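You operate a simulated robot arm through the tools that you are given. There is no shell and no other tool. Be economical: measure what you need, move in short steps, check, and stop when the job is done.

You are at the controls of a simulated robot arm. One attempt, no reset.

## Task
Clamp the block with the purple top in the duster and powder its top.
Fine: use the felt pad and the tin; put the pad back and free the clamp; the two blocks beside it stay. Set down upright: felt pad with blue grip. A coat counts when it lies all over at full strength: go over it till it gets no stronger.

The check looks at the end state, three seconds after you hand in, the way a careful person would. Anything else that was tipped, shoved, dropped, spilled or broken makes it a failure.

## Robot
A 6-joint arm with a two-finger parallel gripper, fixed in place. Base frame: the origin is at the foot of the arm, x ahead of it, y to its left, z up; the work surface is at about z = 0.8. Readings come in m, degrees, newtons and seconds.
With the tool pointing down near the work surface it reaches from about 0.24 to 0.64 m from the base axis. Its first joint turns from -66.0 to 66.0 degrees. Payload 2.7 kg.
Tool frame: the origin (TCP) lies between the finger pads and is the grasp point; the fingertips stand 0.023 m ahead of it; z points along the fingers, y is the line along which they close. The gripper opens to 0.094 m. The fingers are 0.038 m wide and 0.01 m thick; the gripper's body (0.054 by 0.096 m) begins 0.039 m behind the TCP.
Orientation is that of the tool frame in the base frame, as a unit quaternion [x, y, z, w]. With the fingers straight down and closing along the base's y, the tool's x points along the base's -x, its y along +y and its z along -z.

## Interface
- The arm moves only by the tool send_rows. Its argument "moves" is text: rows parted by semicolons, each of 7 numbers parted by spaces: the shift along the base's x, y, z in m, then the turn, a rotation vector about the base's x, y, z in degrees, then the finger opening in m, from 0 to 0.094. In form: tx ty tz ax ay az claw; .... A call has 1 to 8 rows; each row is the pose to reach, as a shift and turn from the pose commanded when the call began. Rows are played at 5 a second. More than 0.05 m and 8.6 degrees between two rows, or a gripper value outside its range, and nothing of the call is played. Where a pose cannot be reached the arm comes as near as it can. A force on the tool above 40 N (or 10 N above the force at the start of the call, whichever is more), or a blocked arm, ends the call early, and 0.2 s more pass. Each finger travels about 0.045 m/s and halts on what it meets, pressing with about 38 N; the grip force reading is that of the motor and also rises with nothing between the fingers. The clock runs only during rows and for 0.2 s after the last one: add rows that repeat a pose to give the fingers time. It gives the time, the measured TCP pose, the force on the tool (base axes), the opening and the grip force at its end, in the units of the frame above (readings bear some noise), with the torque about the TCP (base axes, N m) and any sound that the robot's microphone picked up.
- Cameras (640 x 400 px; columns grow to the right, rows downward): "scene" is fixed at [0.0864, -0.4484, 1.3927]; the picture's right is [0.62, -0.78, 0.00], its down [-0.54, -0.43, -0.73] and it looks along [0.57, 0.45, -0.69] (base axes); focal length 308 px, centre (320, 200). "wrist" rides on the gripper at [0.086, 0.016, -0.075] in the tool frame; the picture's right is [-0.18, 0.98, 0.00], its down [-0.58, -0.11, -0.81] and it looks along [-0.79, -0.15, 0.59] (tool axes); focal length 243 px, centre (320, 200). There is no depth. A picture from a camera that has moved, and an enlarged one, comes with that camera's place and axes in the base frame and with its lens.
- grab_frame(camera): a new picture of that camera. The clock stands still meanwhile.
- close_up(camera, box): a new picture of the part [left, top, right, bottom] of that camera's present view, enlarged. The clock stands still meanwhile.
- job_done(): hands the job in; it is judged then, once.

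Work in short steps. Places have to be worked out from the pictures, the camera data and where the tool is seen: move nearer, look again, correct. Check each grasp and each placing, and mend what went wrong. You have 120 turns and 68 pictures in all, those below and enlarged ones among them. Open the gripper and draw the arm clear of the work before you hand the job in, unless the task says otherwise; then end with one line.

The tools are called after "Call:" as a command line: name --argument value ..., lists and objects as JSON in quotes. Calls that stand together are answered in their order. send_rows: Moves the arm, as the interface text tells. Its arguments: {"type":"object","properties":{"moves":{"type":"string"}},"required":["moves"]} The other tools are called the same way: grab_frame (camera) takes a picture; close_up (camera, box) takes an enlarged picture of a part of a camera's view; job_done () hands the job in.

At the start:

```text
time_s: 0.0
tcp_pos: [0.3347, -0.246, 1.1309]
tool_rot: [0.0, 1.0, -0.001, 0.001]
ft_force: [0.1, -0.5, 0.6]
wrist_torque: [0.02, -0.02, -0.02]
width: 0.0943
grip_force: 0.1
```

scene: 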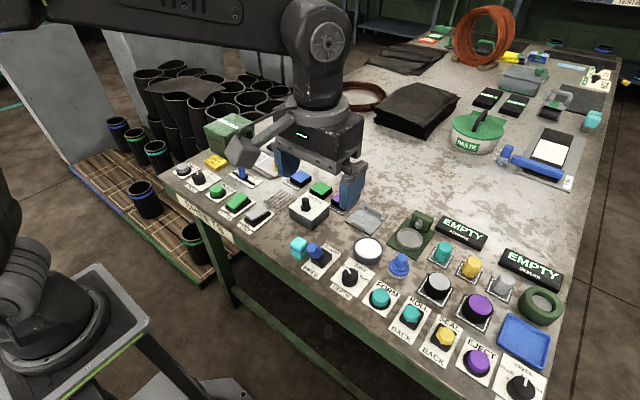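
wrist: 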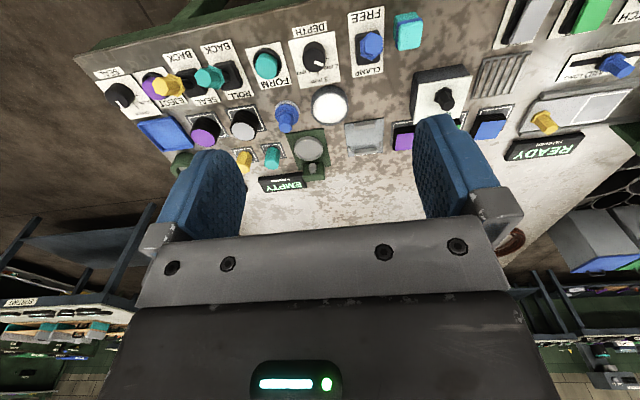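

The bench is crowded, so I'll take enlarged views of the central area from both cameras.

Call:
close_up --camera "scene" --box '[270, 160, 430, 310]'

Call:
close_up --camera "scene" --box '[380, 200, 580, 400]'

Call:
close_up --camera "wrist" --box '[220, 0, 540, 200]'

Call:
close_up --camera "scene" --box '[160, 130, 340, 250]'

```text
2.67 times, centred on (350, 235) of scene
camera zoom: at [0.0864, -0.4484, 1.3927], right [0.62, -0.78, 0.0], down [-0.54, -0.43, -0.73], along [0.57, 0.45, -0.69], focal length 823 px, centre (240, 107)
```

zoom: 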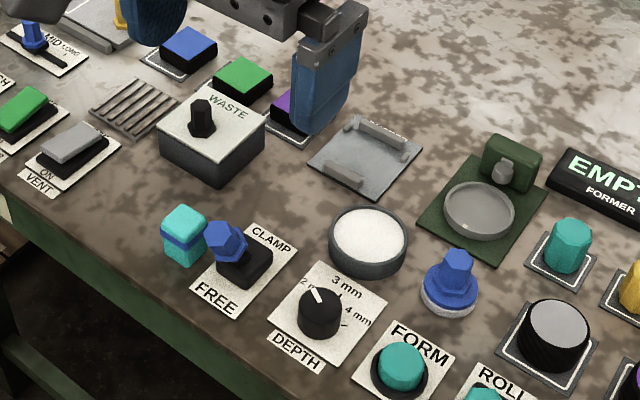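

```text
2.00 times, centred on (480, 300) of scene
camera zoom: at [0.0864, -0.4484, 1.3927], right [0.62, -0.78, 0.0], down [-0.54, -0.43, -0.73], along [0.57, 0.45, -0.69], focal length 617 px, centre (0, 0)
```

zoom: 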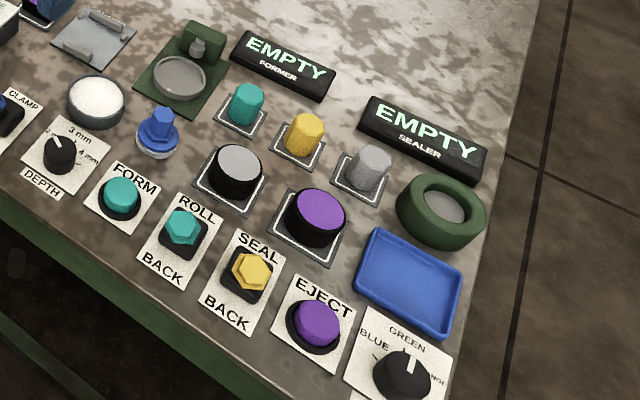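

```text
2.00 times, centred on (380, 100) of wrist
camera zoom: at [0.2481, -0.2299, 1.2053], right [0.18, 0.98, 0.0], down [0.58, -0.11, 0.81], along [0.79, -0.15, -0.59], focal length 485 px, centre (200, 400)
```

zoom: 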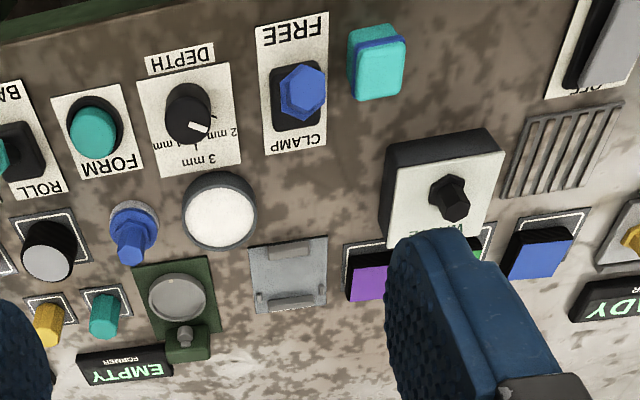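

```text
3.33 times, centred on (250, 190) of scene
camera zoom: at [0.0864, -0.4484, 1.3927], right [0.62, -0.78, 0.0], down [-0.54, -0.43, -0.73], along [0.57, 0.45, -0.69], focal length 1028 px, centre (553, 233)
```

zoom: 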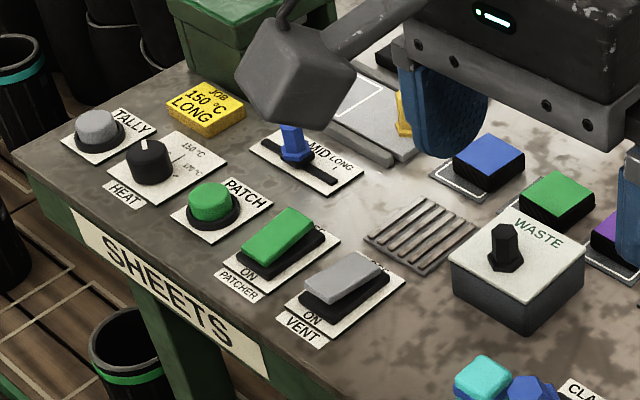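

The gray plate with rails near (0.585,-0.203) is the duster, with the FREE/CLAMP lever in front of it, the white tin, the blue-grip pad, and three square blocks in a row around x≈0.58. The purple one is at y≈-0.12. I'll move to see the blocks from nearer.

Call:
send_rows --moves "0.01 0.04 -0.02 0 0 0 0.094; 0.02 0.075 -0.05 0 0 0 0.094; 0.02 0.075 -0.09 0 0 0 0.094; 0.02 0.075 -0.09 0 0 0 0.094"

Call:
grab_frame --camera "wrist"

Call:
close_up --camera "scene" --box '[300, 180, 440, 300]'

```text
time_s: 1.0
tcp_pos: [0.3542, -0.171, 1.0416]
tool_rot: [-0.001, 1.0, 0.0, 0.0]
ft_force: [0.5, -0.1, -0.3]
wrist_torque: [0.0, -0.03, 0.03]
width: 0.0941
grip_force: 0.0
```

```text
61 pictures are left
camera wrist: at [0.2679, -0.1542, 1.1149], right [0.18, 0.98, 0.0], down [0.58, -0.11, 0.81], along [0.79, -0.15, -0.59], focal length 243 px, centre (320, 200)
```

wrist: 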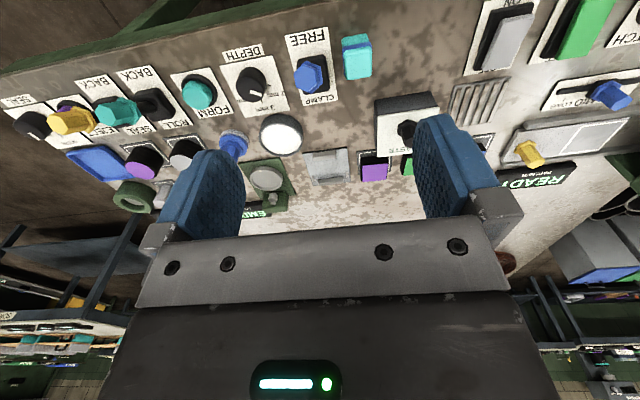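

```text
3.33 times, centred on (370, 240) of scene
camera zoom: at [0.0864, -0.4484, 1.3927], right [0.62, -0.78, 0.0], down [-0.54, -0.43, -0.73], along [0.57, 0.45, -0.69], focal length 1028 px, centre (153, 67)
```

zoom: 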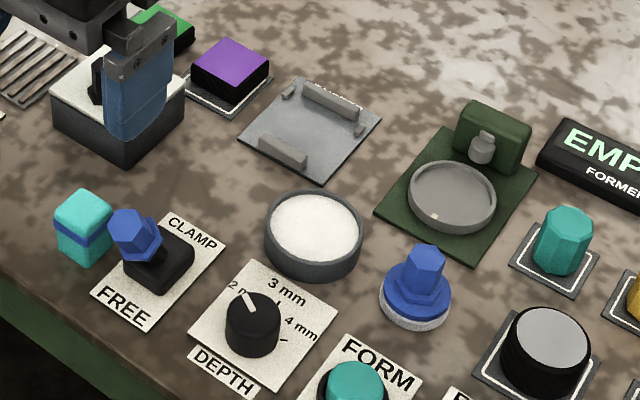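

Rails sit at x≈.555 and .624, y≈-.203. The purple block top centres near (.593,-.127) and is about 0.046 wide. I'll go above it at a safe height and look.

Call:
send_rows --moves "0.04 0.008 -0.01 0 0 0 0.094; 0.08 0.016 -0.02 0 0 0 0.09; 0.12 0.024 -0.03 0 0 0 0.08; 0.16 0.032 -0.04 0 0 0 0.07; 0.20 0.04 -0.06 0 0 0 0.064; 0.234 0.043 -0.09 0 0 0 0.064; 0.234 0.043 -0.12 0 0 0 0.064; 0.234 0.043 -0.12 0 0 0 0.064"

Call:
grab_frame --camera "wrist"

Call:
close_up --camera "scene" --box '[290, 150, 430, 250]'

```text
time_s: 2.8
tcp_pos: [0.589, -0.1272, 0.9219]
tool_rot: [0.0, 1.0, -0.001, 0.0]
ft_force: [-0.5, -0.8, -0.8]
wrist_torque: [0.01, 0.01, 0.01]
width: 0.0639
grip_force: 0.0
```

```text
59 pictures are left
camera wrist: at [0.502, -0.1107, 0.9947], right [0.18, 0.98, 0.0], down [0.58, -0.11, 0.81], along [0.79, -0.15, -0.59], focal length 243 px, centre (320, 200)
```

wrist: 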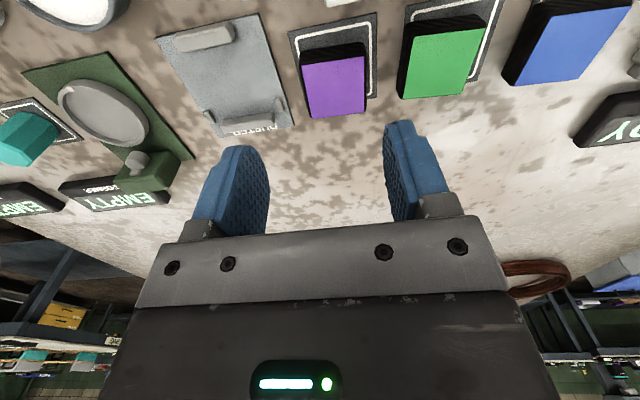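

```text
4.00 times, centred on (360, 200) of scene
camera zoom: at [0.0864, -0.4484, 1.3927], right [0.62, -0.78, 0.0], down [-0.54, -0.43, -0.73], along [0.57, 0.45, -0.69], focal length 1234 px, centre (160, 200)
```

zoom: 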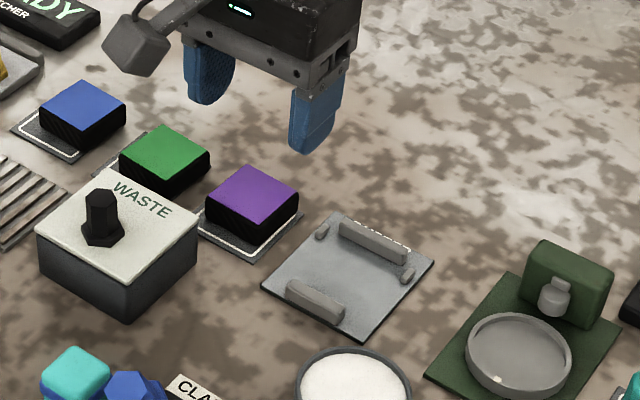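

The plate is labelled DUSTER, so that's confirmed. In the wrist view the purple block is about 12 mm to the +y side, at roughly (.595,-.116). The camera cube on the -x side of the gripper would come down near the WASTE knob, so I'll turn the tool 180° about vertical at a safe height to put the camera on the far side.

Call:
send_rows --moves "-0.02 0 0.04 0 0 8.5 0.064; -0.04 0 0.07 0 0 17 0.064; -0.04 0 0.07 0 0 25.5 0.064; -0.04 0 0.07 0 0 34 0.064; -0.04 0 0.07 0 0 42.5 0.064; -0.04 0 0.07 0 0 51 0.064; -0.04 0 0.07 0 0 59.5 0.064; -0.04 0 0.07 0 0 68 0.064"

```text
time_s: 4.6
tcp_pos: [0.5487, -0.1271, 0.9933]
tool_rot: [-0.56, 0.828, -0.001, 0.002]
ft_force: [0.3, -0.3, -1.0]
wrist_torque: [0.04, -0.02, 0.02]
width: 0.064
grip_force: 0.1
```

The turn is going fine, so I'll continue.

Call:
send_rows --moves "0 0 0 0 0 8.5 0.064; 0 0 0 0 0 17 0.064; 0 0 0 0 0 25.5 0.064; 0 0 0 0 0 34 0.064; 0 0 0 0 0 42.5 0.064; 0 0 0 0 0 51 0.064; 0 0 0 0 0 59.5 0.064; 0 0 0 0 0 68 0.064"

Call:
send_rows --moves "0 0 0 0 0 8.5 0.064; 0 0 0 0 0 17 0.064; 0 0 0 0 0 25.5 0.064; 0.02 0.005 -0.02 0 0 34 0.064; 0.045 0.011 -0.05 0 0 42 0.064; 0.045 0.011 -0.08 0 0 44 0.064; 0.045 0.011 -0.08 0 0 44 0.064"

Call:
grab_frame --camera "wrist"

```text
time_s: 6.4
tcp_pos: [0.55, -0.1289, 0.9922]
tool_rot: [0.928, -0.373, -0.001, -0.001]
ft_force: [0.0, -0.6, 0.6]
wrist_torque: [-0.02, 0.02, 0.0]
width: 0.0639
grip_force: 0.1
```

```text
time_s: 8.0
tcp_pos: [0.5826, -0.0438, 0.9215]
tool_rot: [0.999, -0.041, 0.004, 0.025]
ft_force: [0.5, -0.4, 0.1]
wrist_torque: [-0.01, 0.03, 0.0]
width: 0.064
grip_force: 0.0
out of reach, approached as far as the arm can: row 4, 5, 6, 7
```

```text
57 pictures are left
camera wrist: at [0.6666, -0.0631, 0.9952], right [-0.26, -0.96, 0.05], down [-0.57, 0.2, 0.79], along [-0.78, 0.18, -0.6], focal length 243 px, centre (320, 200)
```

wrist: 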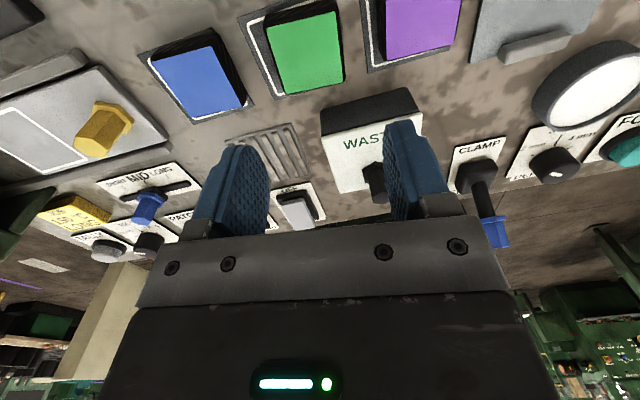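

Joint limit reached, so 180° this way isn't possible. This view does give a better height for the WASTE box: top at about .83 and knob at about .865. The camera cube (bottom around .885 at grasp height) therefore clears it, and I'll turn back to the original yaw.

Call:
send_rows --moves "-0.02 0 0.04 0 0 -8.5 0.064; -0.04 0 0.08 0 0 -17 0.064; -0.04 0 0.08 0 0 -25.5 0.064; -0.04 0 0.08 0 0 -34 0.064; -0.04 0 0.08 0 0 -42.5 0.064; -0.04 0 0.08 0 0 -51 0.064; -0.04 0 0.08 0 0 -59.5 0.064; -0.04 0 0.08 0 0 -68 0.064"

Call:
send_rows --moves "0 0 0 0 0 -8.5 0.064; 0 0 0 0 0 -17 0.064; 0 0 0 0 0 -25.5 0.064; 0 0 0 0 0 -34 0.064; 0 0 0 0 0 -42.5 0.064; 0 0 0 0 0 -51 0.064; 0 0 0 0 0 -59.5 0.064; 0 0 0 0 0 -68 0.064"

```text
time_s: 9.8
tcp_pos: [0.5403, -0.0426, 0.9991]
tool_rot: [0.805, -0.593, -0.011, 0.023]
ft_force: [0.5, -0.3, 0.1]
wrist_torque: [0.0, 0.0, 0.0]
width: 0.0639
grip_force: 0.0
```

```text
time_s: 11.6
tcp_pos: [0.5421, -0.0433, 0.9981]
tool_rot: [-0.335, 0.942, 0.022, -0.012]
ft_force: [-0.4, -0.8, 0.3]
wrist_torque: [0.01, -0.02, 0.03]
width: 0.0639
grip_force: 0.0
```

The command base follows the actual pose, and a slight tilt has crept in. I'll correct tilt and yaw together and move back above the block.

Call:
send_rows --moves "0 -0.015 0 -0.51 -0.28 -7.8 0.064; 0 -0.03 0 -1.03 -0.56 -15.6 0.064; 0 -0.045 0 -1.54 -0.84 -23.5 0.064; 0.02 -0.06 -0.01 -2.06 -1.12 -31.3 0.064; 0.04 -0.073 -0.04 -2.57 -1.4 -39.1 0.064; 0.053 -0.073 -0.076 -2.57 -1.4 -39.1 0.064; 0.053 -0.073 -0.076 -2.57 -1.4 -39.1 0.064"

Call:
grab_frame --camera "wrist"

```text
time_s: 13.2
tcp_pos: [0.5933, -0.1165, 0.923]
tool_rot: [-0.001, 1.0, 0.0, 0.0]
ft_force: [0.3, -0.6, -0.4]
wrist_torque: [0.02, 0.02, -0.03]
width: 0.0641
grip_force: 0.0
```

```text
56 pictures are left
camera wrist: at [0.5071, -0.1, 0.9954], right [0.18, 0.98, 0.0], down [0.58, -0.11, 0.81], along [0.79, -0.15, -0.59], focal length 243 px, centre (320, 200)
```

wrist: 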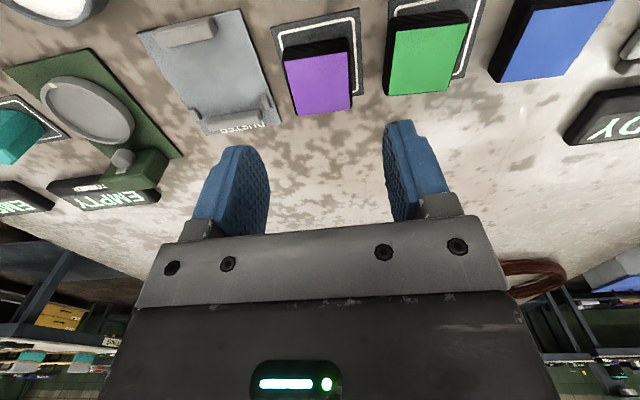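

The block is centred under the gripper in y and about 4 mm further in x, and roughly 0.04 square with a 0.03 gap to the green one. I'll descend partway and look.

Call:
send_rows --moves "0.004 0 -0.03 0 0 0 0.062; 0.004 0 -0.06 0 0 0 0.06; 0.004 0 -0.078 0 0 0 0.06; 0.004 0 -0.078 0 0 0 0.06"

Call:
grab_frame --camera "wrist"

Call:
close_up --camera "scene" --box '[280, 150, 400, 225]'

```text
time_s: 14.2
tcp_pos: [0.5973, -0.1166, 0.8458]
tool_rot: [0.0, 1.0, 0.0, 0.0]
ft_force: [0.0, 0.7, -0.5]
wrist_torque: [-0.02, -0.02, -0.03]
width: 0.0597
grip_force: 0.0
```

```text
55 pictures are left
camera wrist: at [0.5112, -0.1007, 0.9183], right [0.18, 0.98, 0.0], down [0.58, -0.11, 0.81], along [0.79, -0.15, -0.59], focal length 243 px, centre (320, 200)
```

wrist: 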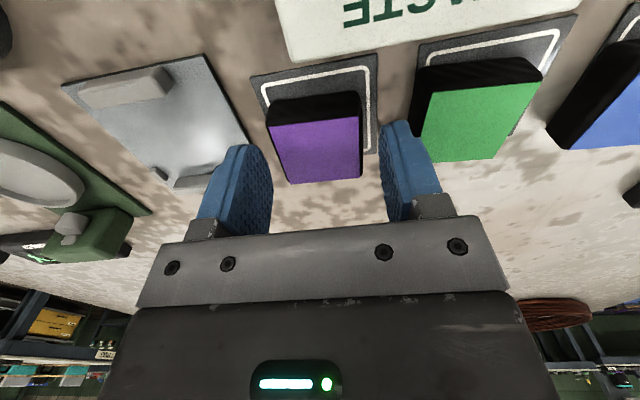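

```text
5.33 times, centred on (340, 188) of scene
camera zoom: at [0.0864, -0.4484, 1.3927], right [0.62, -0.78, 0.0], down [-0.54, -0.43, -0.73], along [0.57, 0.45, -0.69], focal length 1645 px, centre (213, 267)
```

zoom: 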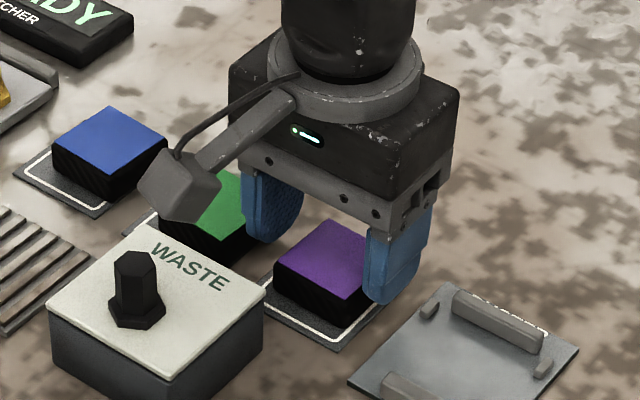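

The fingers straddle the block with good clearance, so I'll descend 16 mm and close.

Call:
send_rows --moves "-0.001 0 -0.016 0 0 0 0.06; -0.001 0 -0.016 0 0 0 0.045; -0.001 0 -0.016 0 0 0 0.03; -0.001 0 -0.016 0 0 0 0.03; -0.001 0 -0.016 0 0 0 0.03"

Call:
grab_frame --camera "wrist"

```text
time_s: 15.4
tcp_pos: [0.598, -0.1165, 0.829]
tool_rot: [-0.001, 1.0, 0.0, 0.0]
ft_force: [0.4, -1.1, 1.3]
wrist_torque: [-0.05, 0.01, 0.03]
width: 0.0466
grip_force: 37.2
```

```text
53 pictures are left
camera wrist: at [0.5104, -0.1006, 0.9026], right [0.18, 0.98, 0.0], down [0.58, -0.11, 0.81], along [0.79, -0.15, -0.59], focal length 243 px, centre (320, 200)
```

wrist: 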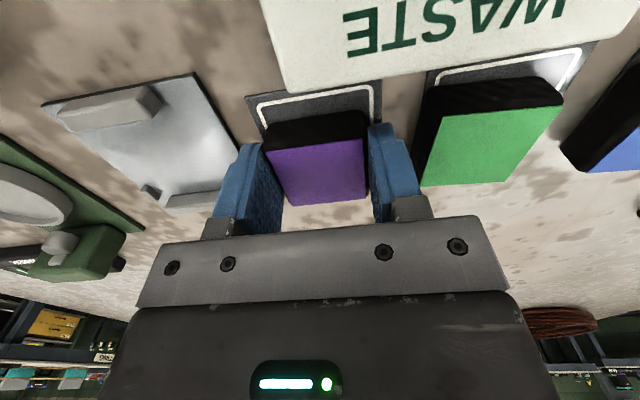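

Gripped with width 0.0466. I'll lift and carry it toward the duster, roughly (.592,-.195), staying high to look.

Call:
send_rows --moves "0 0 0.03 0 0 0 0.03; 0 0 0.06 0 0 0 0.03; -0.003 -0.04 0.06 0 0 0 0.03; -0.006 -0.0785 0.06 0 0 0 0.03; -0.006 -0.0785 0.06 0 0 0 0.03"

Call:
grab_frame --camera "wrist"

Call:
close_up --camera "scene" --box '[310, 170, 430, 245]'

```text
time_s: 16.6
tcp_pos: [0.5914, -0.197, 0.8887]
tool_rot: [-0.001, 1.0, 0.0, 0.0]
ft_force: [-0.6, -0.7, -0.9]
wrist_torque: [-0.01, -0.03, 0.0]
width: 0.0468
grip_force: 38.1
```

```text
52 pictures are left
camera wrist: at [0.5048, -0.1808, 0.9627], right [0.18, 0.98, 0.0], down [0.58, -0.11, 0.81], along [0.79, -0.15, -0.59], focal length 243 px, centre (320, 200)
```

wrist: 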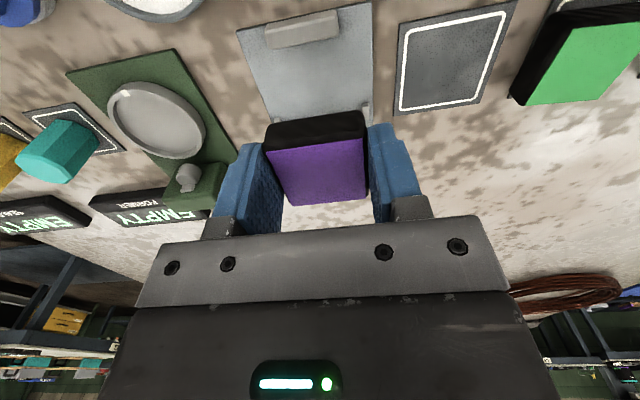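

```text
5.33 times, centred on (370, 208) of scene
camera zoom: at [0.0864, -0.4484, 1.3927], right [0.62, -0.78, 0.0], down [-0.54, -0.43, -0.73], along [0.57, 0.45, -0.69], focal length 1645 px, centre (53, 160)
```

zoom: 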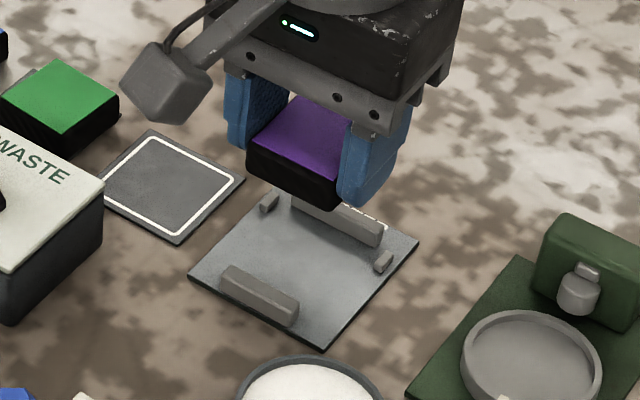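

Using the known 0.0466 width, the block is about 18 mm tall, and its centre sits about 8 mm beyond the TCP in x. The duster centre is at about (.589,-.199), so the TCP should be at x≈.581. I'll hover low and compare.

Call:
send_rows --moves "-0.01 -0.002 -0.015 0 0 0 0.03; -0.01 -0.002 -0.035 0 0 0 0.03; -0.01 -0.002 -0.035 0 0 0 0.03"

Call:
grab_frame --camera "wrist"

Call:
close_up --camera "scene" --box '[325, 180, 421, 240]'

```text
time_s: 17.4
tcp_pos: [0.5811, -0.1984, 0.8541]
tool_rot: [-0.001, 1.0, 0.001, 0.0]
ft_force: [-1.1, -0.5, -0.9]
wrist_torque: [-0.02, 0.0, 0.0]
width: 0.047
grip_force: 37.8
```

```text
50 pictures are left
camera wrist: at [0.4946, -0.1818, 0.9273], right [0.18, 0.98, 0.0], down [0.58, -0.11, 0.81], along [0.79, -0.15, -0.59], focal length 243 px, centre (320, 200)
```

wrist: 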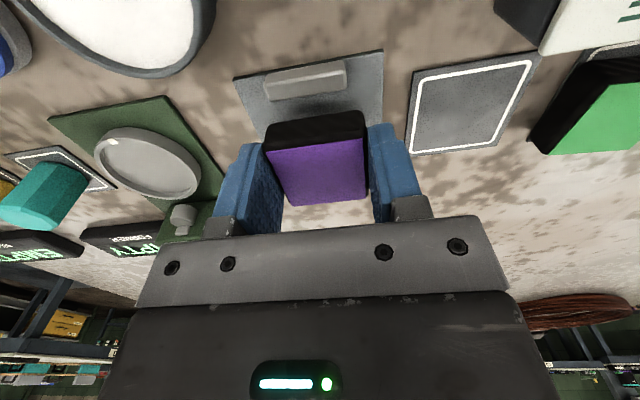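

```text
6.67 times, centred on (373, 210) of scene
camera zoom: at [0.0864, -0.4484, 1.3927], right [0.62, -0.78, 0.0], down [-0.54, -0.43, -0.73], along [0.57, 0.45, -0.69], focal length 2057 px, centre (-33, 133)
```

zoom: 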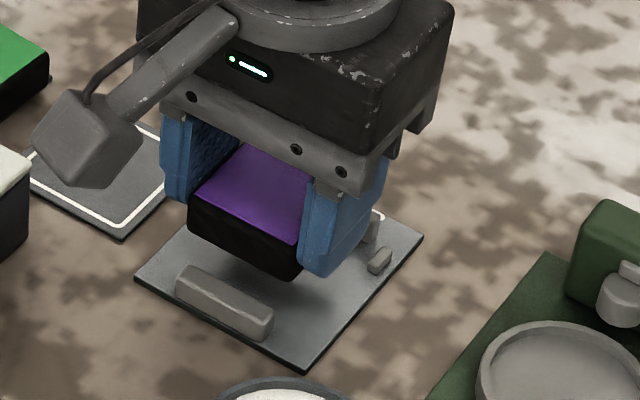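

Block and jaws align in both views: near edge .565 against the rail's inner face ~.560, and y within 1 mm. I'll lower gently to contact.

Call:
send_rows --moves "0 -0.001 -0.01 0 0 0 0.03; 0 -0.001 -0.017 0 0 0 0.03; 0 -0.001 -0.02 0 0 0 0.03; 0 -0.001 -0.021 0 0 0 0.03; 0 -0.001 -0.022 0 0 0 0.03"

Call:
grab_frame --camera "wrist"

Call:
close_up --camera "scene" --box '[325, 180, 421, 240]'

```text
time_s: 18.6
tcp_pos: [0.5812, -0.1982, 0.8326]
tool_rot: [-0.001, 1.0, 0.0, 0.0]
ft_force: [0.2, -0.1, -0.8]
wrist_torque: [0.03, 0.04, 0.0]
width: 0.0469
grip_force: 37.8
```

```text
48 pictures are left
camera wrist: at [0.4944, -0.1819, 0.9055], right [0.18, 0.98, 0.0], down [0.58, -0.11, 0.81], along [0.79, -0.15, -0.59], focal length 243 px, centre (320, 200)
```

wrist: 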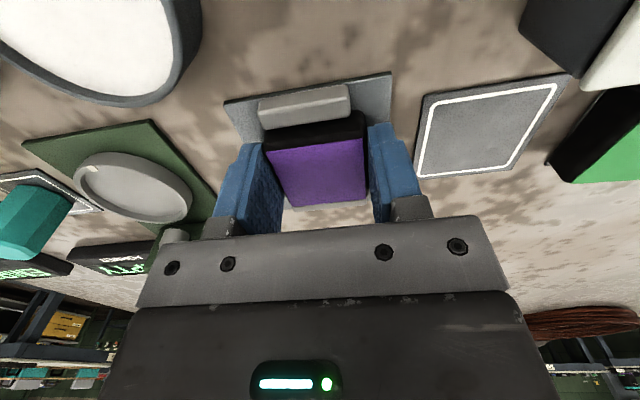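

```text
6.67 times, centred on (373, 210) of scene
camera zoom: at [0.0864, -0.4484, 1.3927], right [0.62, -0.78, 0.0], down [-0.54, -0.43, -0.73], along [0.57, 0.45, -0.69], focal length 2057 px, centre (-33, 133)
```

zoom: 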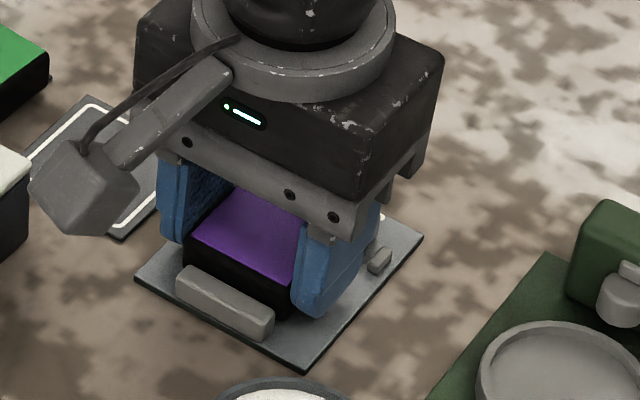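

It's between the rails with no contact force yet. I'll continue in 1 mm steps.

Call:
send_rows --moves "0 0 -0.001 0 0 0 0.03; 0 0 -0.002 0 0 0 0.03; 0 0 -0.002 0 0 0 0.03"

```text
time_s: 19.4
tcp_pos: [0.5802, -0.1976, 0.8316]
tool_rot: [-0.001, 1.0, 0.0, 0.0]
ft_force: [-4.3, 1.0, 8.3]
wrist_torque: [0.06, 0.12, 0.0]
width: 0.0471
grip_force: 38.0
```

Contact at z≈.8316, so the block is on the plate. I'll release and rise.

Call:
send_rows --moves "0 0 0.001 0 0 0 0.045; 0 0 0.001 0 0 0 0.058; 0 0 0.001 0 0 0 0.062; 0 0 0.03 0 0 0 0.062; -0.03 0 0.07 0 0 0 0.062; -0.07 0 0.1 0 0 0 0.062; -0.09 0 0.1 0 0 0 0.062"

Call:
close_up --camera "scene" --box '[325, 180, 421, 240]'

Call:
grab_frame --camera "wrist"

```text
time_s: 21.0
tcp_pos: [0.4896, -0.1983, 0.931]
tool_rot: [-0.001, 1.0, 0.0, -0.001]
ft_force: [0.9, -0.6, 0.0]
wrist_torque: [0.03, 0.0, -0.01]
width: 0.062
grip_force: 0.1
```

```text
6.67 times, centred on (373, 210) of scene
camera zoom: at [0.0864, -0.4484, 1.3927], right [0.62, -0.78, 0.0], down [-0.54, -0.43, -0.73], along [0.57, 0.45, -0.69], focal length 2057 px, centre (-33, 133)
```

zoom: 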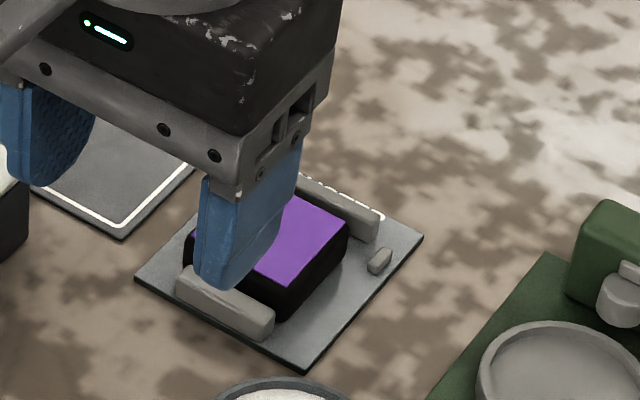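

```text
45 pictures are left
camera wrist: at [0.4042, -0.1828, 1.0037], right [0.18, 0.98, 0.0], down [0.58, -0.11, 0.81], along [0.79, -0.15, -0.59], focal length 243 px, centre (320, 200)
```

wrist: 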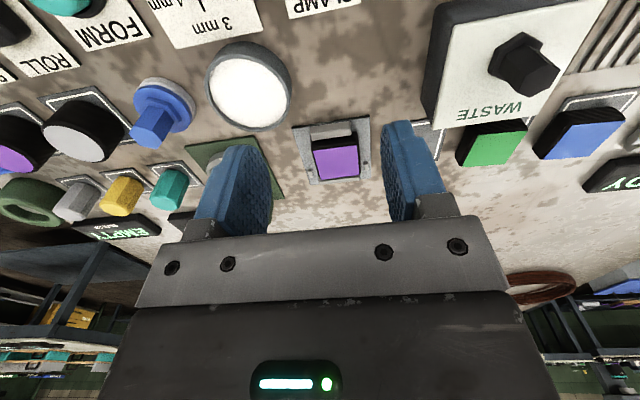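

Block seated upright between the rails. Next is the lever: its knob is at about (.399,-.184,.85), leaning toward FREE. I'll back off to the -x side with fingers closed and look at it.

Call:
send_rows --moves "-0.04 0.003 0.01 0 0 0 0.04; -0.08 0.006 0.01 0 0 0 0.02; -0.12 0.009 0.01 0 0 0 0.0; -0.15 0.012 0 0 0 0 0; -0.15 0.012 -0.01 0 0 0 0; -0.15 0.012 -0.01 0 0 0 0"

Call:
grab_frame --camera "wrist"

Call:
close_up --camera "scene" --box '[280, 190, 424, 280]'

```text
time_s: 22.4
tcp_pos: [0.341, -0.1855, 0.9188]
tool_rot: [-0.001, 1.0, 0.0, 0.0]
ft_force: [-0.4, 0.2, -0.5]
wrist_torque: [0.01, 0.01, 0.01]
width: 0.0001
grip_force: 38.4
```

```text
44 pictures are left
camera wrist: at [0.2541, -0.1694, 0.9934], right [0.18, 0.98, 0.0], down [0.58, -0.11, 0.81], along [0.79, -0.15, -0.59], focal length 243 px, centre (320, 200)
```

wrist: 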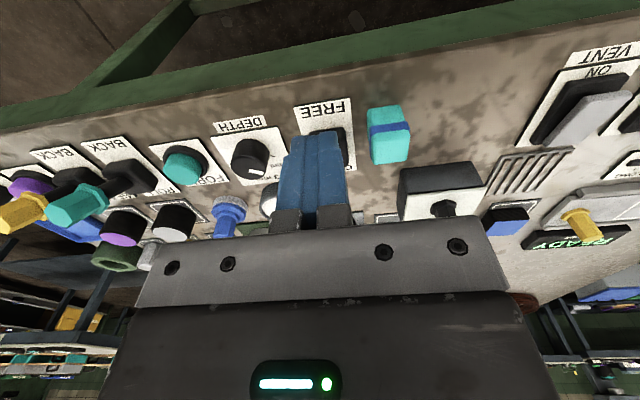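

```text
4.44 times, centred on (352, 235) of scene
camera zoom: at [0.0864, -0.4484, 1.3927], right [0.62, -0.78, 0.0], down [-0.54, -0.43, -0.73], along [0.57, 0.45, -0.69], focal length 1371 px, centre (178, 44)
```

zoom: 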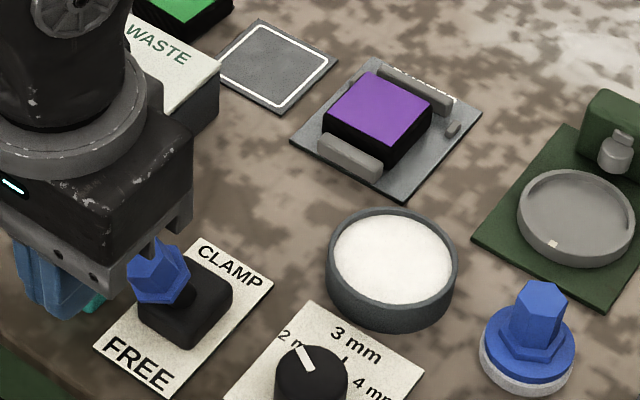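

The lever knob is at about (.396,-.189,.86). I'll lower the closed fingers behind it (tips at .845) and push slowly toward +x.

Call:
send_rows --moves "0 -0.003 -0.025 0 0 0 0; 0 -0.003 -0.05 0 0 0 0; 0.015 -0.003 -0.05 0 0 0 0; 0.025 -0.003 -0.05 0 0 0 0; 0.035 -0.003 -0.05 0 0 0 0"

Call:
close_up --camera "scene" --box '[280, 215, 376, 275]'

```text
time_s: 23.6
tcp_pos: [0.3771, -0.1885, 0.8706]
tool_rot: [-0.001, 1.0, -0.001, -0.001]
ft_force: [0.0, -0.8, 0.1]
wrist_torque: [-0.01, -0.05, -0.05]
width: 0.0002
grip_force: 38.7
```

```text
6.67 times, centred on (328, 245) of scene
camera zoom: at [0.0864, -0.4484, 1.3926], right [0.62, -0.78, 0.0], down [-0.54, -0.43, -0.73], along [0.57, 0.45, -0.69], focal length 2057 px, centre (267, -100)
```

zoom: 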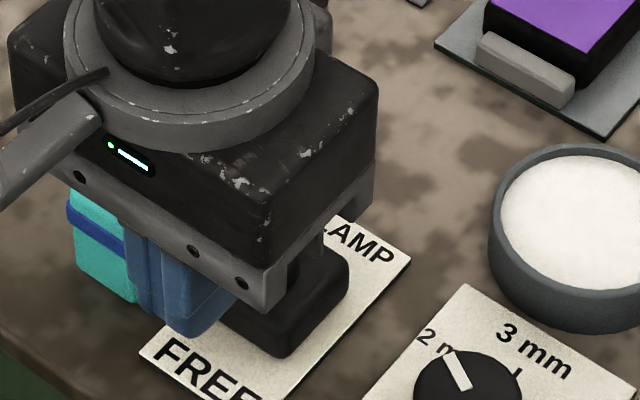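

No force yet, and the knob is hidden behind the gripper. I'll keep pushing.

Call:
send_rows --moves "0.01 0 0 0 0 0 0; 0.02 0 0 0 0 0 0; 0.028 0 0 0 0 0 0; 0.034 0 0 0 0 0 0; 0.034 0 0 0 0 0 0"

Call:
close_up --camera "scene" --box '[280, 200, 376, 260]'

```text
time_s: 24.6
tcp_pos: [0.4037, -0.188, 0.8701]
tool_rot: [-0.001, 1.0, 0.002, -0.01]
ft_force: [-8.4, -0.2, 8.4]
wrist_torque: [-0.02, 0.07, 0.02]
width: 0.0
grip_force: 38.1
stopped in row 5: the force on the tool passed its limit at 45 N (the readings are from after the stop); the commanded pose is now the measured one
```

```text
6.67 times, centred on (328, 230) of scene
camera zoom: at [0.0861, -0.4483, 1.3927], right [0.62, -0.78, 0.0], down [-0.54, -0.43, -0.73], along [0.57, 0.45, -0.69], focal length 2057 px, centre (267, 0)
```

zoom: 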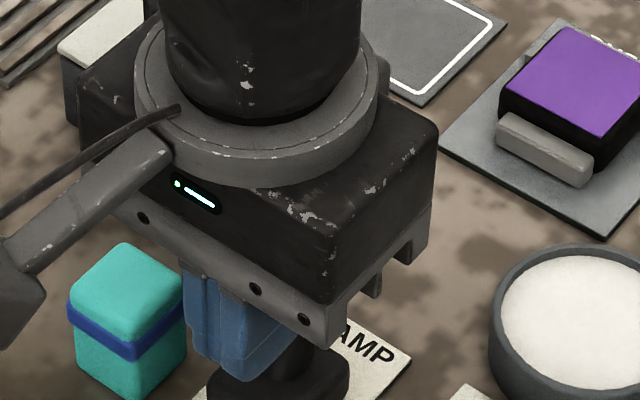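

Probably at the stop (45 N at x≈.404). I'll back off and look at the lever and jaws.

Call:
send_rows --moves "-0.015 0 0 0 0 0 0; -0.05 0 0.01 0 0 0 0; -0.07 0 0.05 0 0 0 0; -0.07 0 0.08 0 0 0 0; -0.07 0 0.08 0 0 0 0"

Call:
close_up --camera "scene" --box '[300, 190, 428, 270]'

```text
time_s: 25.9
tcp_pos: [0.3354, -0.1886, 0.9503]
tool_rot: [-0.001, 1.0, 0.002, -0.009]
ft_force: [0.4, -0.3, 0.3]
wrist_torque: [0.01, -0.04, -0.01]
width: 0.0
grip_force: 38.5
```

```text
5.00 times, centred on (364, 230) of scene
camera zoom: at [0.0864, -0.4484, 1.3927], right [0.62, -0.78, 0.0], down [-0.54, -0.43, -0.73], along [0.57, 0.45, -0.69], focal length 1543 px, centre (100, 50)
```

zoom: 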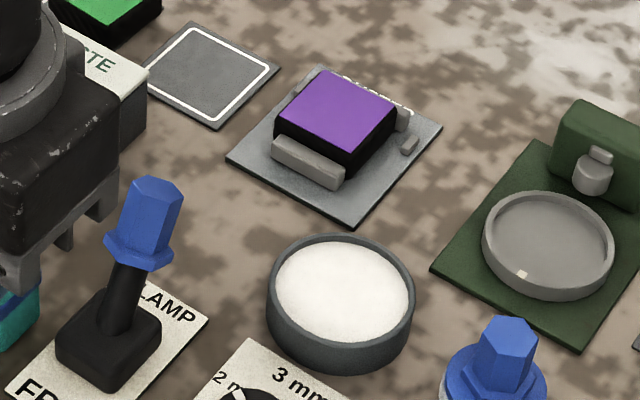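

The lever now leans to CLAMP and the jaws have closed on the block. The pad is at about (.503,-.338) and the tin at (.499,-.26). I'll correct the slight tilt, open to 0.05 and hover over the pad.

Call:
send_rows --moves "0.03 -0.03 0 -0.2 -1 -0.1 0.02; 0.06 -0.06 0 -0.23 -1.03 -0.1 0.04; 0.09 -0.09 0 -0.23 -1.03 -0.1 0.05; 0.12 -0.12 0 -0.23 -1.03 -0.1 0.05; 0.15 -0.145 0 -0.23 -1.03 -0.1 0.05; 0.165 -0.149 -0.02 -0.23 -1.03 -0.1 0.05; 0.165 -0.149 -0.02 -0.23 -1.03 -0.1 0.05"

Call:
grab_frame --camera "wrist"

Call:
close_up --camera "scene" --box '[340, 210, 468, 290]'

```text
time_s: 27.4
tcp_pos: [0.5005, -0.3378, 0.9306]
tool_rot: [0.0, 1.0, 0.001, 0.0]
ft_force: [0.6, 0.2, -0.2]
wrist_torque: [-0.01, -0.01, 0.01]
width: 0.0498
grip_force: 0.0
```

```text
39 pictures are left
camera wrist: at [0.4139, -0.3215, 1.0039], right [0.18, 0.98, 0.0], down [0.58, -0.11, 0.81], along [0.79, -0.15, -0.59], focal length 243 px, centre (320, 200)
```

wrist: 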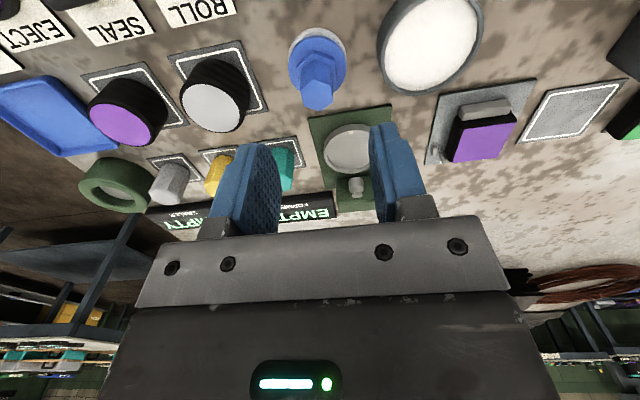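

```text
5.00 times, centred on (404, 250) of scene
camera zoom: at [0.0864, -0.4484, 1.3927], right [0.62, -0.78, 0.0], down [-0.54, -0.43, -0.73], along [0.57, 0.45, -0.69], focal length 1543 px, centre (-100, -50)
```

zoom: 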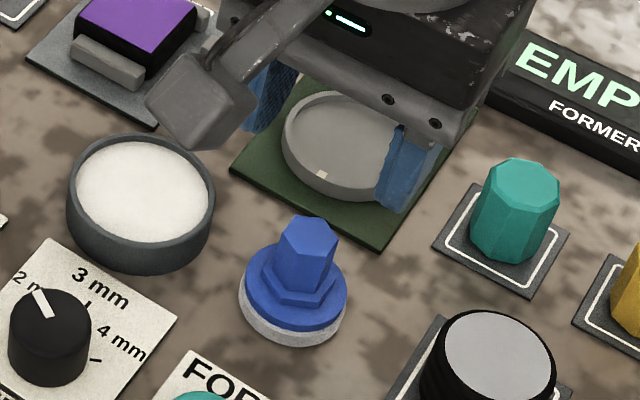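

The pad axis is at (.501,-.340), grip top at about .853. I'll descend to TCP .85 around the grip and close.

Call:
send_rows --moves "0.0005 -0.002 -0.04 0 0 0 0.05; 0.0005 -0.002 -0.07 0 0 0 0.05; 0.0005 -0.002 -0.08 0 0 0 0.05; 0.0005 -0.002 -0.08 0 0 0 0.03; 0.0005 -0.002 -0.08 0 0 0 0.01; 0.0005 -0.002 -0.08 0 0 0 0.01; 0.0005 -0.002 -0.08 0 0 0 0.01"

Call:
grab_frame --camera "wrist"

Call:
close_up --camera "scene" --box '[340, 210, 468, 290]'

```text
time_s: 29.1
tcp_pos: [0.5019, -0.3385, 0.8498]
tool_rot: [-0.001, 1.0, 0.0, 0.0]
ft_force: [-0.1, 0.1, 1.6]
wrist_torque: [-0.07, 0.0, 0.01]
width: 0.0223
grip_force: 38.3
```

```text
37 pictures are left
camera wrist: at [0.4144, -0.3227, 0.9236], right [0.18, 0.98, 0.0], down [0.58, -0.11, 0.81], along [0.79, -0.15, -0.59], focal length 243 px, centre (320, 200)
```

wrist: 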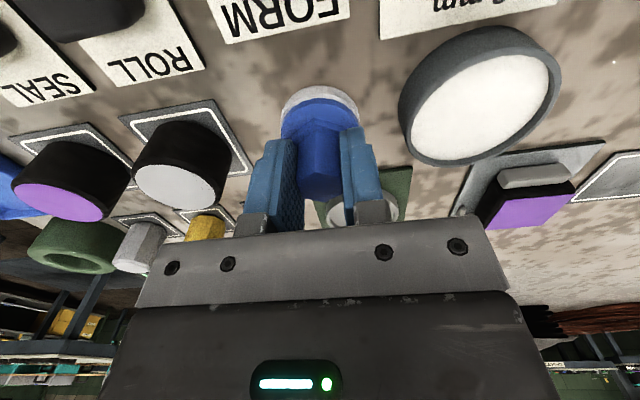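

```text
5.00 times, centred on (404, 250) of scene
camera zoom: at [0.0864, -0.4484, 1.3927], right [0.62, -0.78, 0.0], down [-0.54, -0.43, -0.73], along [0.57, 0.45, -0.69], focal length 1543 px, centre (-100, -50)
```

zoom: 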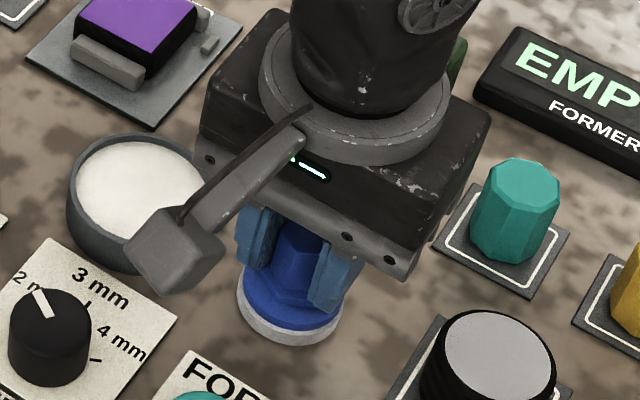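

Gripped at width .022; the home pose is TCP (.5015,-.339,.850). I'll lift and carry it above the tin at about (.492,-.264).

Call:
send_rows --moves "0 0 0.03 0 0 0 0.01; 0 0 0.06 0 0 0 0.01; -0.005 0.04 0.06 0 0 0 0.01; -0.0095 0.075 0.06 0 0 0 0.01; -0.0095 0.075 0.06 0 0 0 0.01"

Call:
grab_frame --camera "wrist"

Call:
close_up --camera "scene" --box '[310, 200, 438, 280]'

```text
time_s: 30.2
tcp_pos: [0.4902, -0.2643, 0.9112]
tool_rot: [0.001, 1.0, 0.0, 0.0]
ft_force: [-0.7, 0.3, 0.2]
wrist_torque: [0.01, 0.03, 0.02]
width: 0.0224
grip_force: 38.2
```

```text
35 pictures are left
camera wrist: at [0.4052, -0.2479, 0.9838], right [0.18, 0.98, 0.0], down [0.58, -0.11, 0.81], along [0.79, -0.15, -0.59], focal length 243 px, centre (320, 200)
```

wrist: 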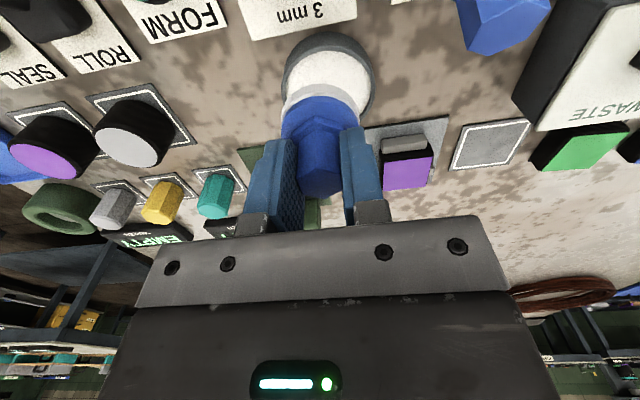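

```text
5.00 times, centred on (374, 240) of scene
camera zoom: at [0.0864, -0.4484, 1.3927], right [0.62, -0.78, 0.0], down [-0.54, -0.43, -0.73], along [0.57, 0.45, -0.69], focal length 1543 px, centre (50, 0)
```

zoom: 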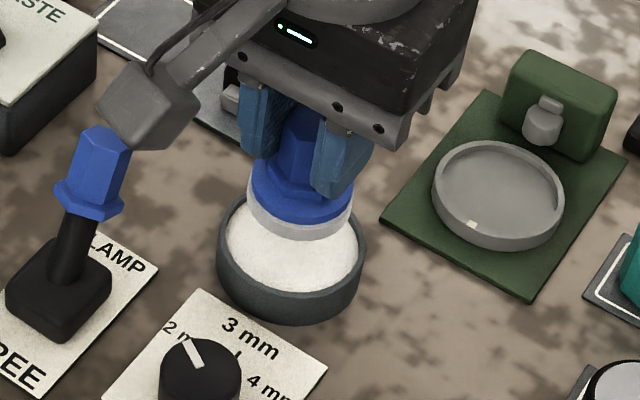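

The tin centre looks to be about (.4915,-.2605). I'll shift slightly and lower to just above the rim to check.

Call:
send_rows --moves "0.0013 0.0038 -0.02 0 0 0 0.01; 0.0013 0.0038 -0.029 0 0 0 0.01; 0.0013 0.0038 -0.029 0 0 0 0.01"

Call:
close_up --camera "wrist" --box '[240, 0, 400, 100]'

Call:
close_up --camera "scene" --box '[340, 220, 404, 260]'

```text
time_s: 31.1
tcp_pos: [0.4933, -0.2603, 0.8805]
tool_rot: [-0.001, 1.0, 0.0, 0.0]
ft_force: [-0.2, -0.1, -0.6]
wrist_torque: [0.02, 0.03, 0.01]
width: 0.0224
grip_force: 38.0
```

```text
4.00 times, centred on (320, 50) of wrist
camera zoom: at [0.4061, -0.2442, 0.9545], right [0.18, 0.98, 0.0], down [0.58, -0.11, 0.81], along [0.79, -0.15, -0.59], focal length 970 px, centre (320, 800)
```

zoom: 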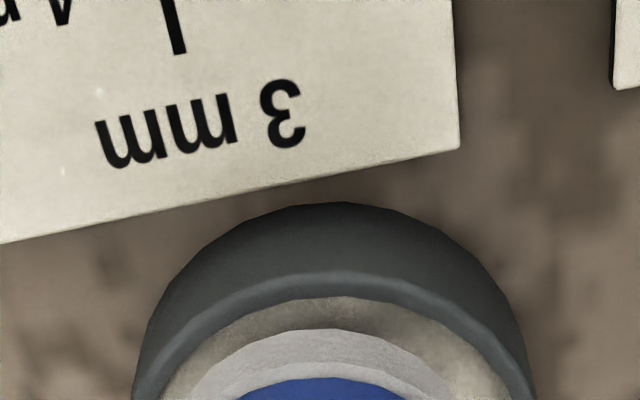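

```text
10.00 times, centred on (372, 240) of scene
camera zoom: at [0.0864, -0.4484, 1.3927], right [0.62, -0.78, 0.0], down [-0.54, -0.43, -0.73], along [0.57, 0.45, -0.69], focal length 3085 px, centre (-200, -200)
```

zoom: 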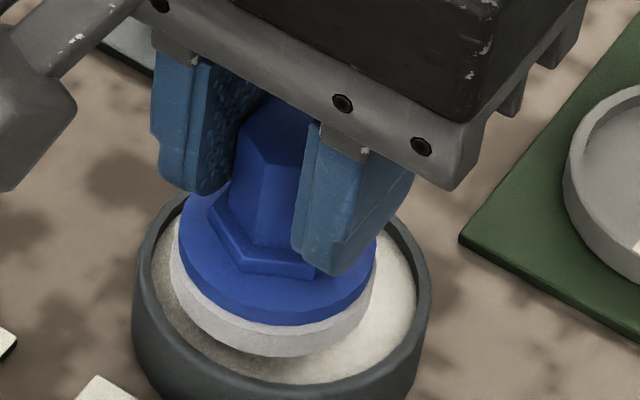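

The pad is well centred within the tin from both views. I'll lower in small steps until it touches the powder.

Call:
send_rows --moves "0 0 -0.006 0 0 0 0.01; 0 0 -0.01 0 0 0 0.01; 0 0 -0.012 0 0 0 0.01; 0 0 -0.014 0 0 0 0.01"

```text
time_s: 32.0
tcp_pos: [0.493, -0.2616, 0.8708]
tool_rot: [0.0, 1.0, -0.001, 0.003]
ft_force: [-5.4, 4.3, 27.6]
wrist_torque: [0.55, 0.23, 0.05]
width: 0.0226
grip_force: 37.9
```

Firm contact at TCP z≈.871. I'll ease off slightly and check it's on powder and not the rim.

Call:
send_rows --moves "0 0 0.003 0 0 0 0.01; 0 0 0.003 0 0 0 0.01"

Call:
close_up --camera "scene" --box '[340, 220, 404, 260]'

```text
time_s: 32.6
tcp_pos: [0.4913, -0.261, 0.8686]
tool_rot: [0.0, 1.0, 0.001, 0.0]
ft_force: [2.6, 0.2, 7.7]
wrist_torque: [0.11, -0.22, 0.02]
width: 0.0227
grip_force: 37.2
```

```text
10.00 times, centred on (372, 240) of scene
camera zoom: at [0.0863, -0.4483, 1.3927], right [0.62, -0.78, 0.0], down [-0.54, -0.43, -0.73], along [0.57, 0.45, -0.69], focal length 3085 px, centre (-200, -200)
```

zoom: 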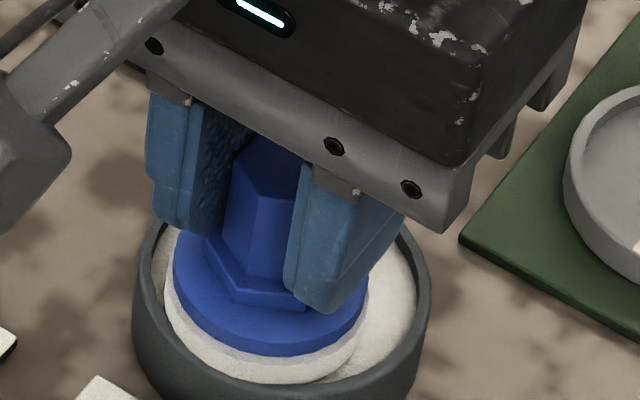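

The pad is in the powder and inside the walls. I'll lift and go above the block, whose centre after clamping I estimate at (.595,-.1975).

Call:
send_rows --moves "0 0 0.03 0 0 0 0.01; 0 0 0.06 0 0 0 0.01; 0.04 0.02 0.06 0 0 0 0.01; 0.08 0.045 0.055 0 0 0 0.01; 0.1035 0.0635 0.035 0 0 0 0.01; 0.1035 0.0635 0.02 0 0 0 0.01; 0.1035 0.0635 0.02 0 0 0 0.01"

Call:
grab_frame --camera "wrist"

Call:
close_up --camera "scene" --box '[325, 180, 421, 240]'

```text
time_s: 34.2
tcp_pos: [0.5946, -0.1976, 0.8911]
tool_rot: [0.0, 1.0, 0.0, 0.0]
ft_force: [0.5, 0.3, 0.4]
wrist_torque: [0.01, 0.0, -0.03]
width: 0.0225
grip_force: 38.3
```

```text
30 pictures are left
camera wrist: at [0.509, -0.181, 0.9642], right [0.18, 0.98, 0.0], down [0.58, -0.11, 0.81], along [0.79, -0.15, -0.59], focal length 243 px, centre (320, 200)
```

wrist: 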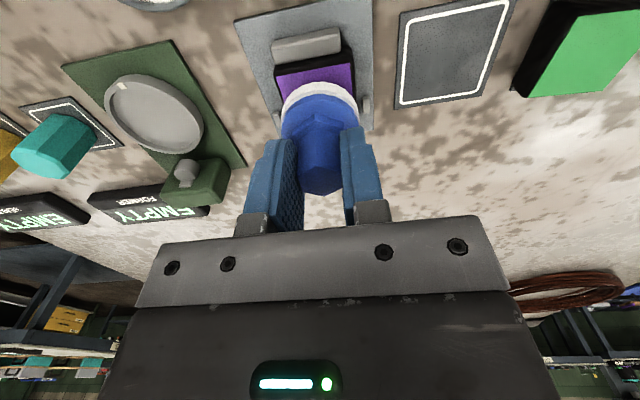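

```text
6.67 times, centred on (373, 210) of scene
camera zoom: at [0.0864, -0.4484, 1.3927], right [0.62, -0.78, 0.0], down [-0.54, -0.43, -0.73], along [0.57, 0.45, -0.69], focal length 2057 px, centre (-33, 133)
```

zoom: 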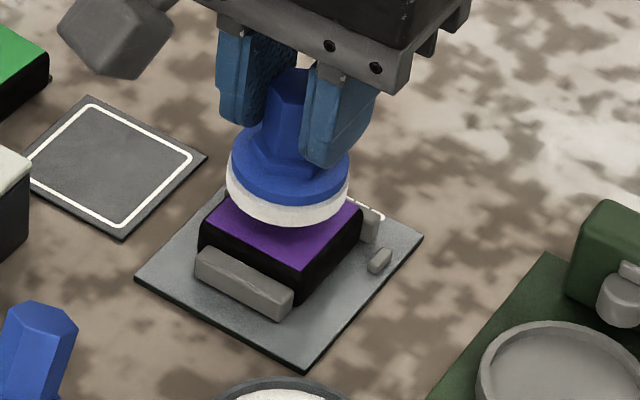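

Pad aligned over the block (centre ≈ .596,-.1965). I'll lower to contact.

Call:
send_rows --moves "0.001 0.001 -0.01 0 0 0 0.01; 0.001 0.001 -0.017 0 0 0 0.01; 0.001 0.001 -0.019 0 0 0 0.01; 0.001 0.001 -0.02 0 0 0 0.01; 0.001 0.001 -0.021 0 0 0 0.01"

```text
time_s: 35.5
tcp_pos: [0.598, -0.1972, 0.873]
tool_rot: [0.0, 1.0, -0.001, 0.005]
ft_force: [1.1, 2.4, 25.7]
wrist_torque: [0.45, -0.24, 0.03]
width: 0.0224
grip_force: 38.3
```

Contact at about .873 with 25 N. I'll ease 1.5 mm and wipe slowly in a square over the top.

Call:
send_rows --moves "0 0 0.0015 0 0 0 0.01; -0.008 -0.008 0.0015 0 0 0 0.01; -0.011 -0.011 0.0015 0 0 0 0.01; -0.011 0 0.0015 0 0 0 0.01; -0.011 0.011 0.0015 0 0 0 0.01; 0 0.011 0.0015 0 0 0 0.01; 0.01 0.011 0.0015 0 0 0 0.01; 0.01 0 0.0015 0 0 0 0.01"

Call:
send_rows --moves "0 -0.006 0 0 0 0 0.01; 0 -0.011 0 0 0 0 0.01; -0.01 -0.011 0 0 0 0 0.01; -0.021 -0.011 0 0 0 0 0.01; -0.021 0 0 0 0 0 0.01; -0.021 0.011 0 0 0 0 0.01; -0.01 0.011 0 0 0 0 0.01; -0.01 0 0 0 0 0 0.01"

```text
time_s: 37.2
tcp_pos: [0.6071, -0.196, 0.87]
tool_rot: [0.0, 1.0, 0.001, -0.001]
ft_force: [-0.3, 0.7, 1.0]
wrist_torque: [0.03, -0.06, 0.01]
width: 0.0222
grip_force: 38.0
```

```text
time_s: 39.0
tcp_pos: [0.5969, -0.1968, 0.8711]
tool_rot: [0.0, 1.0, 0.0, 0.001]
ft_force: [0.7, 1.4, 0.9]
wrist_torque: [0.06, -0.1, 0.05]
width: 0.0218
grip_force: 38.2
```

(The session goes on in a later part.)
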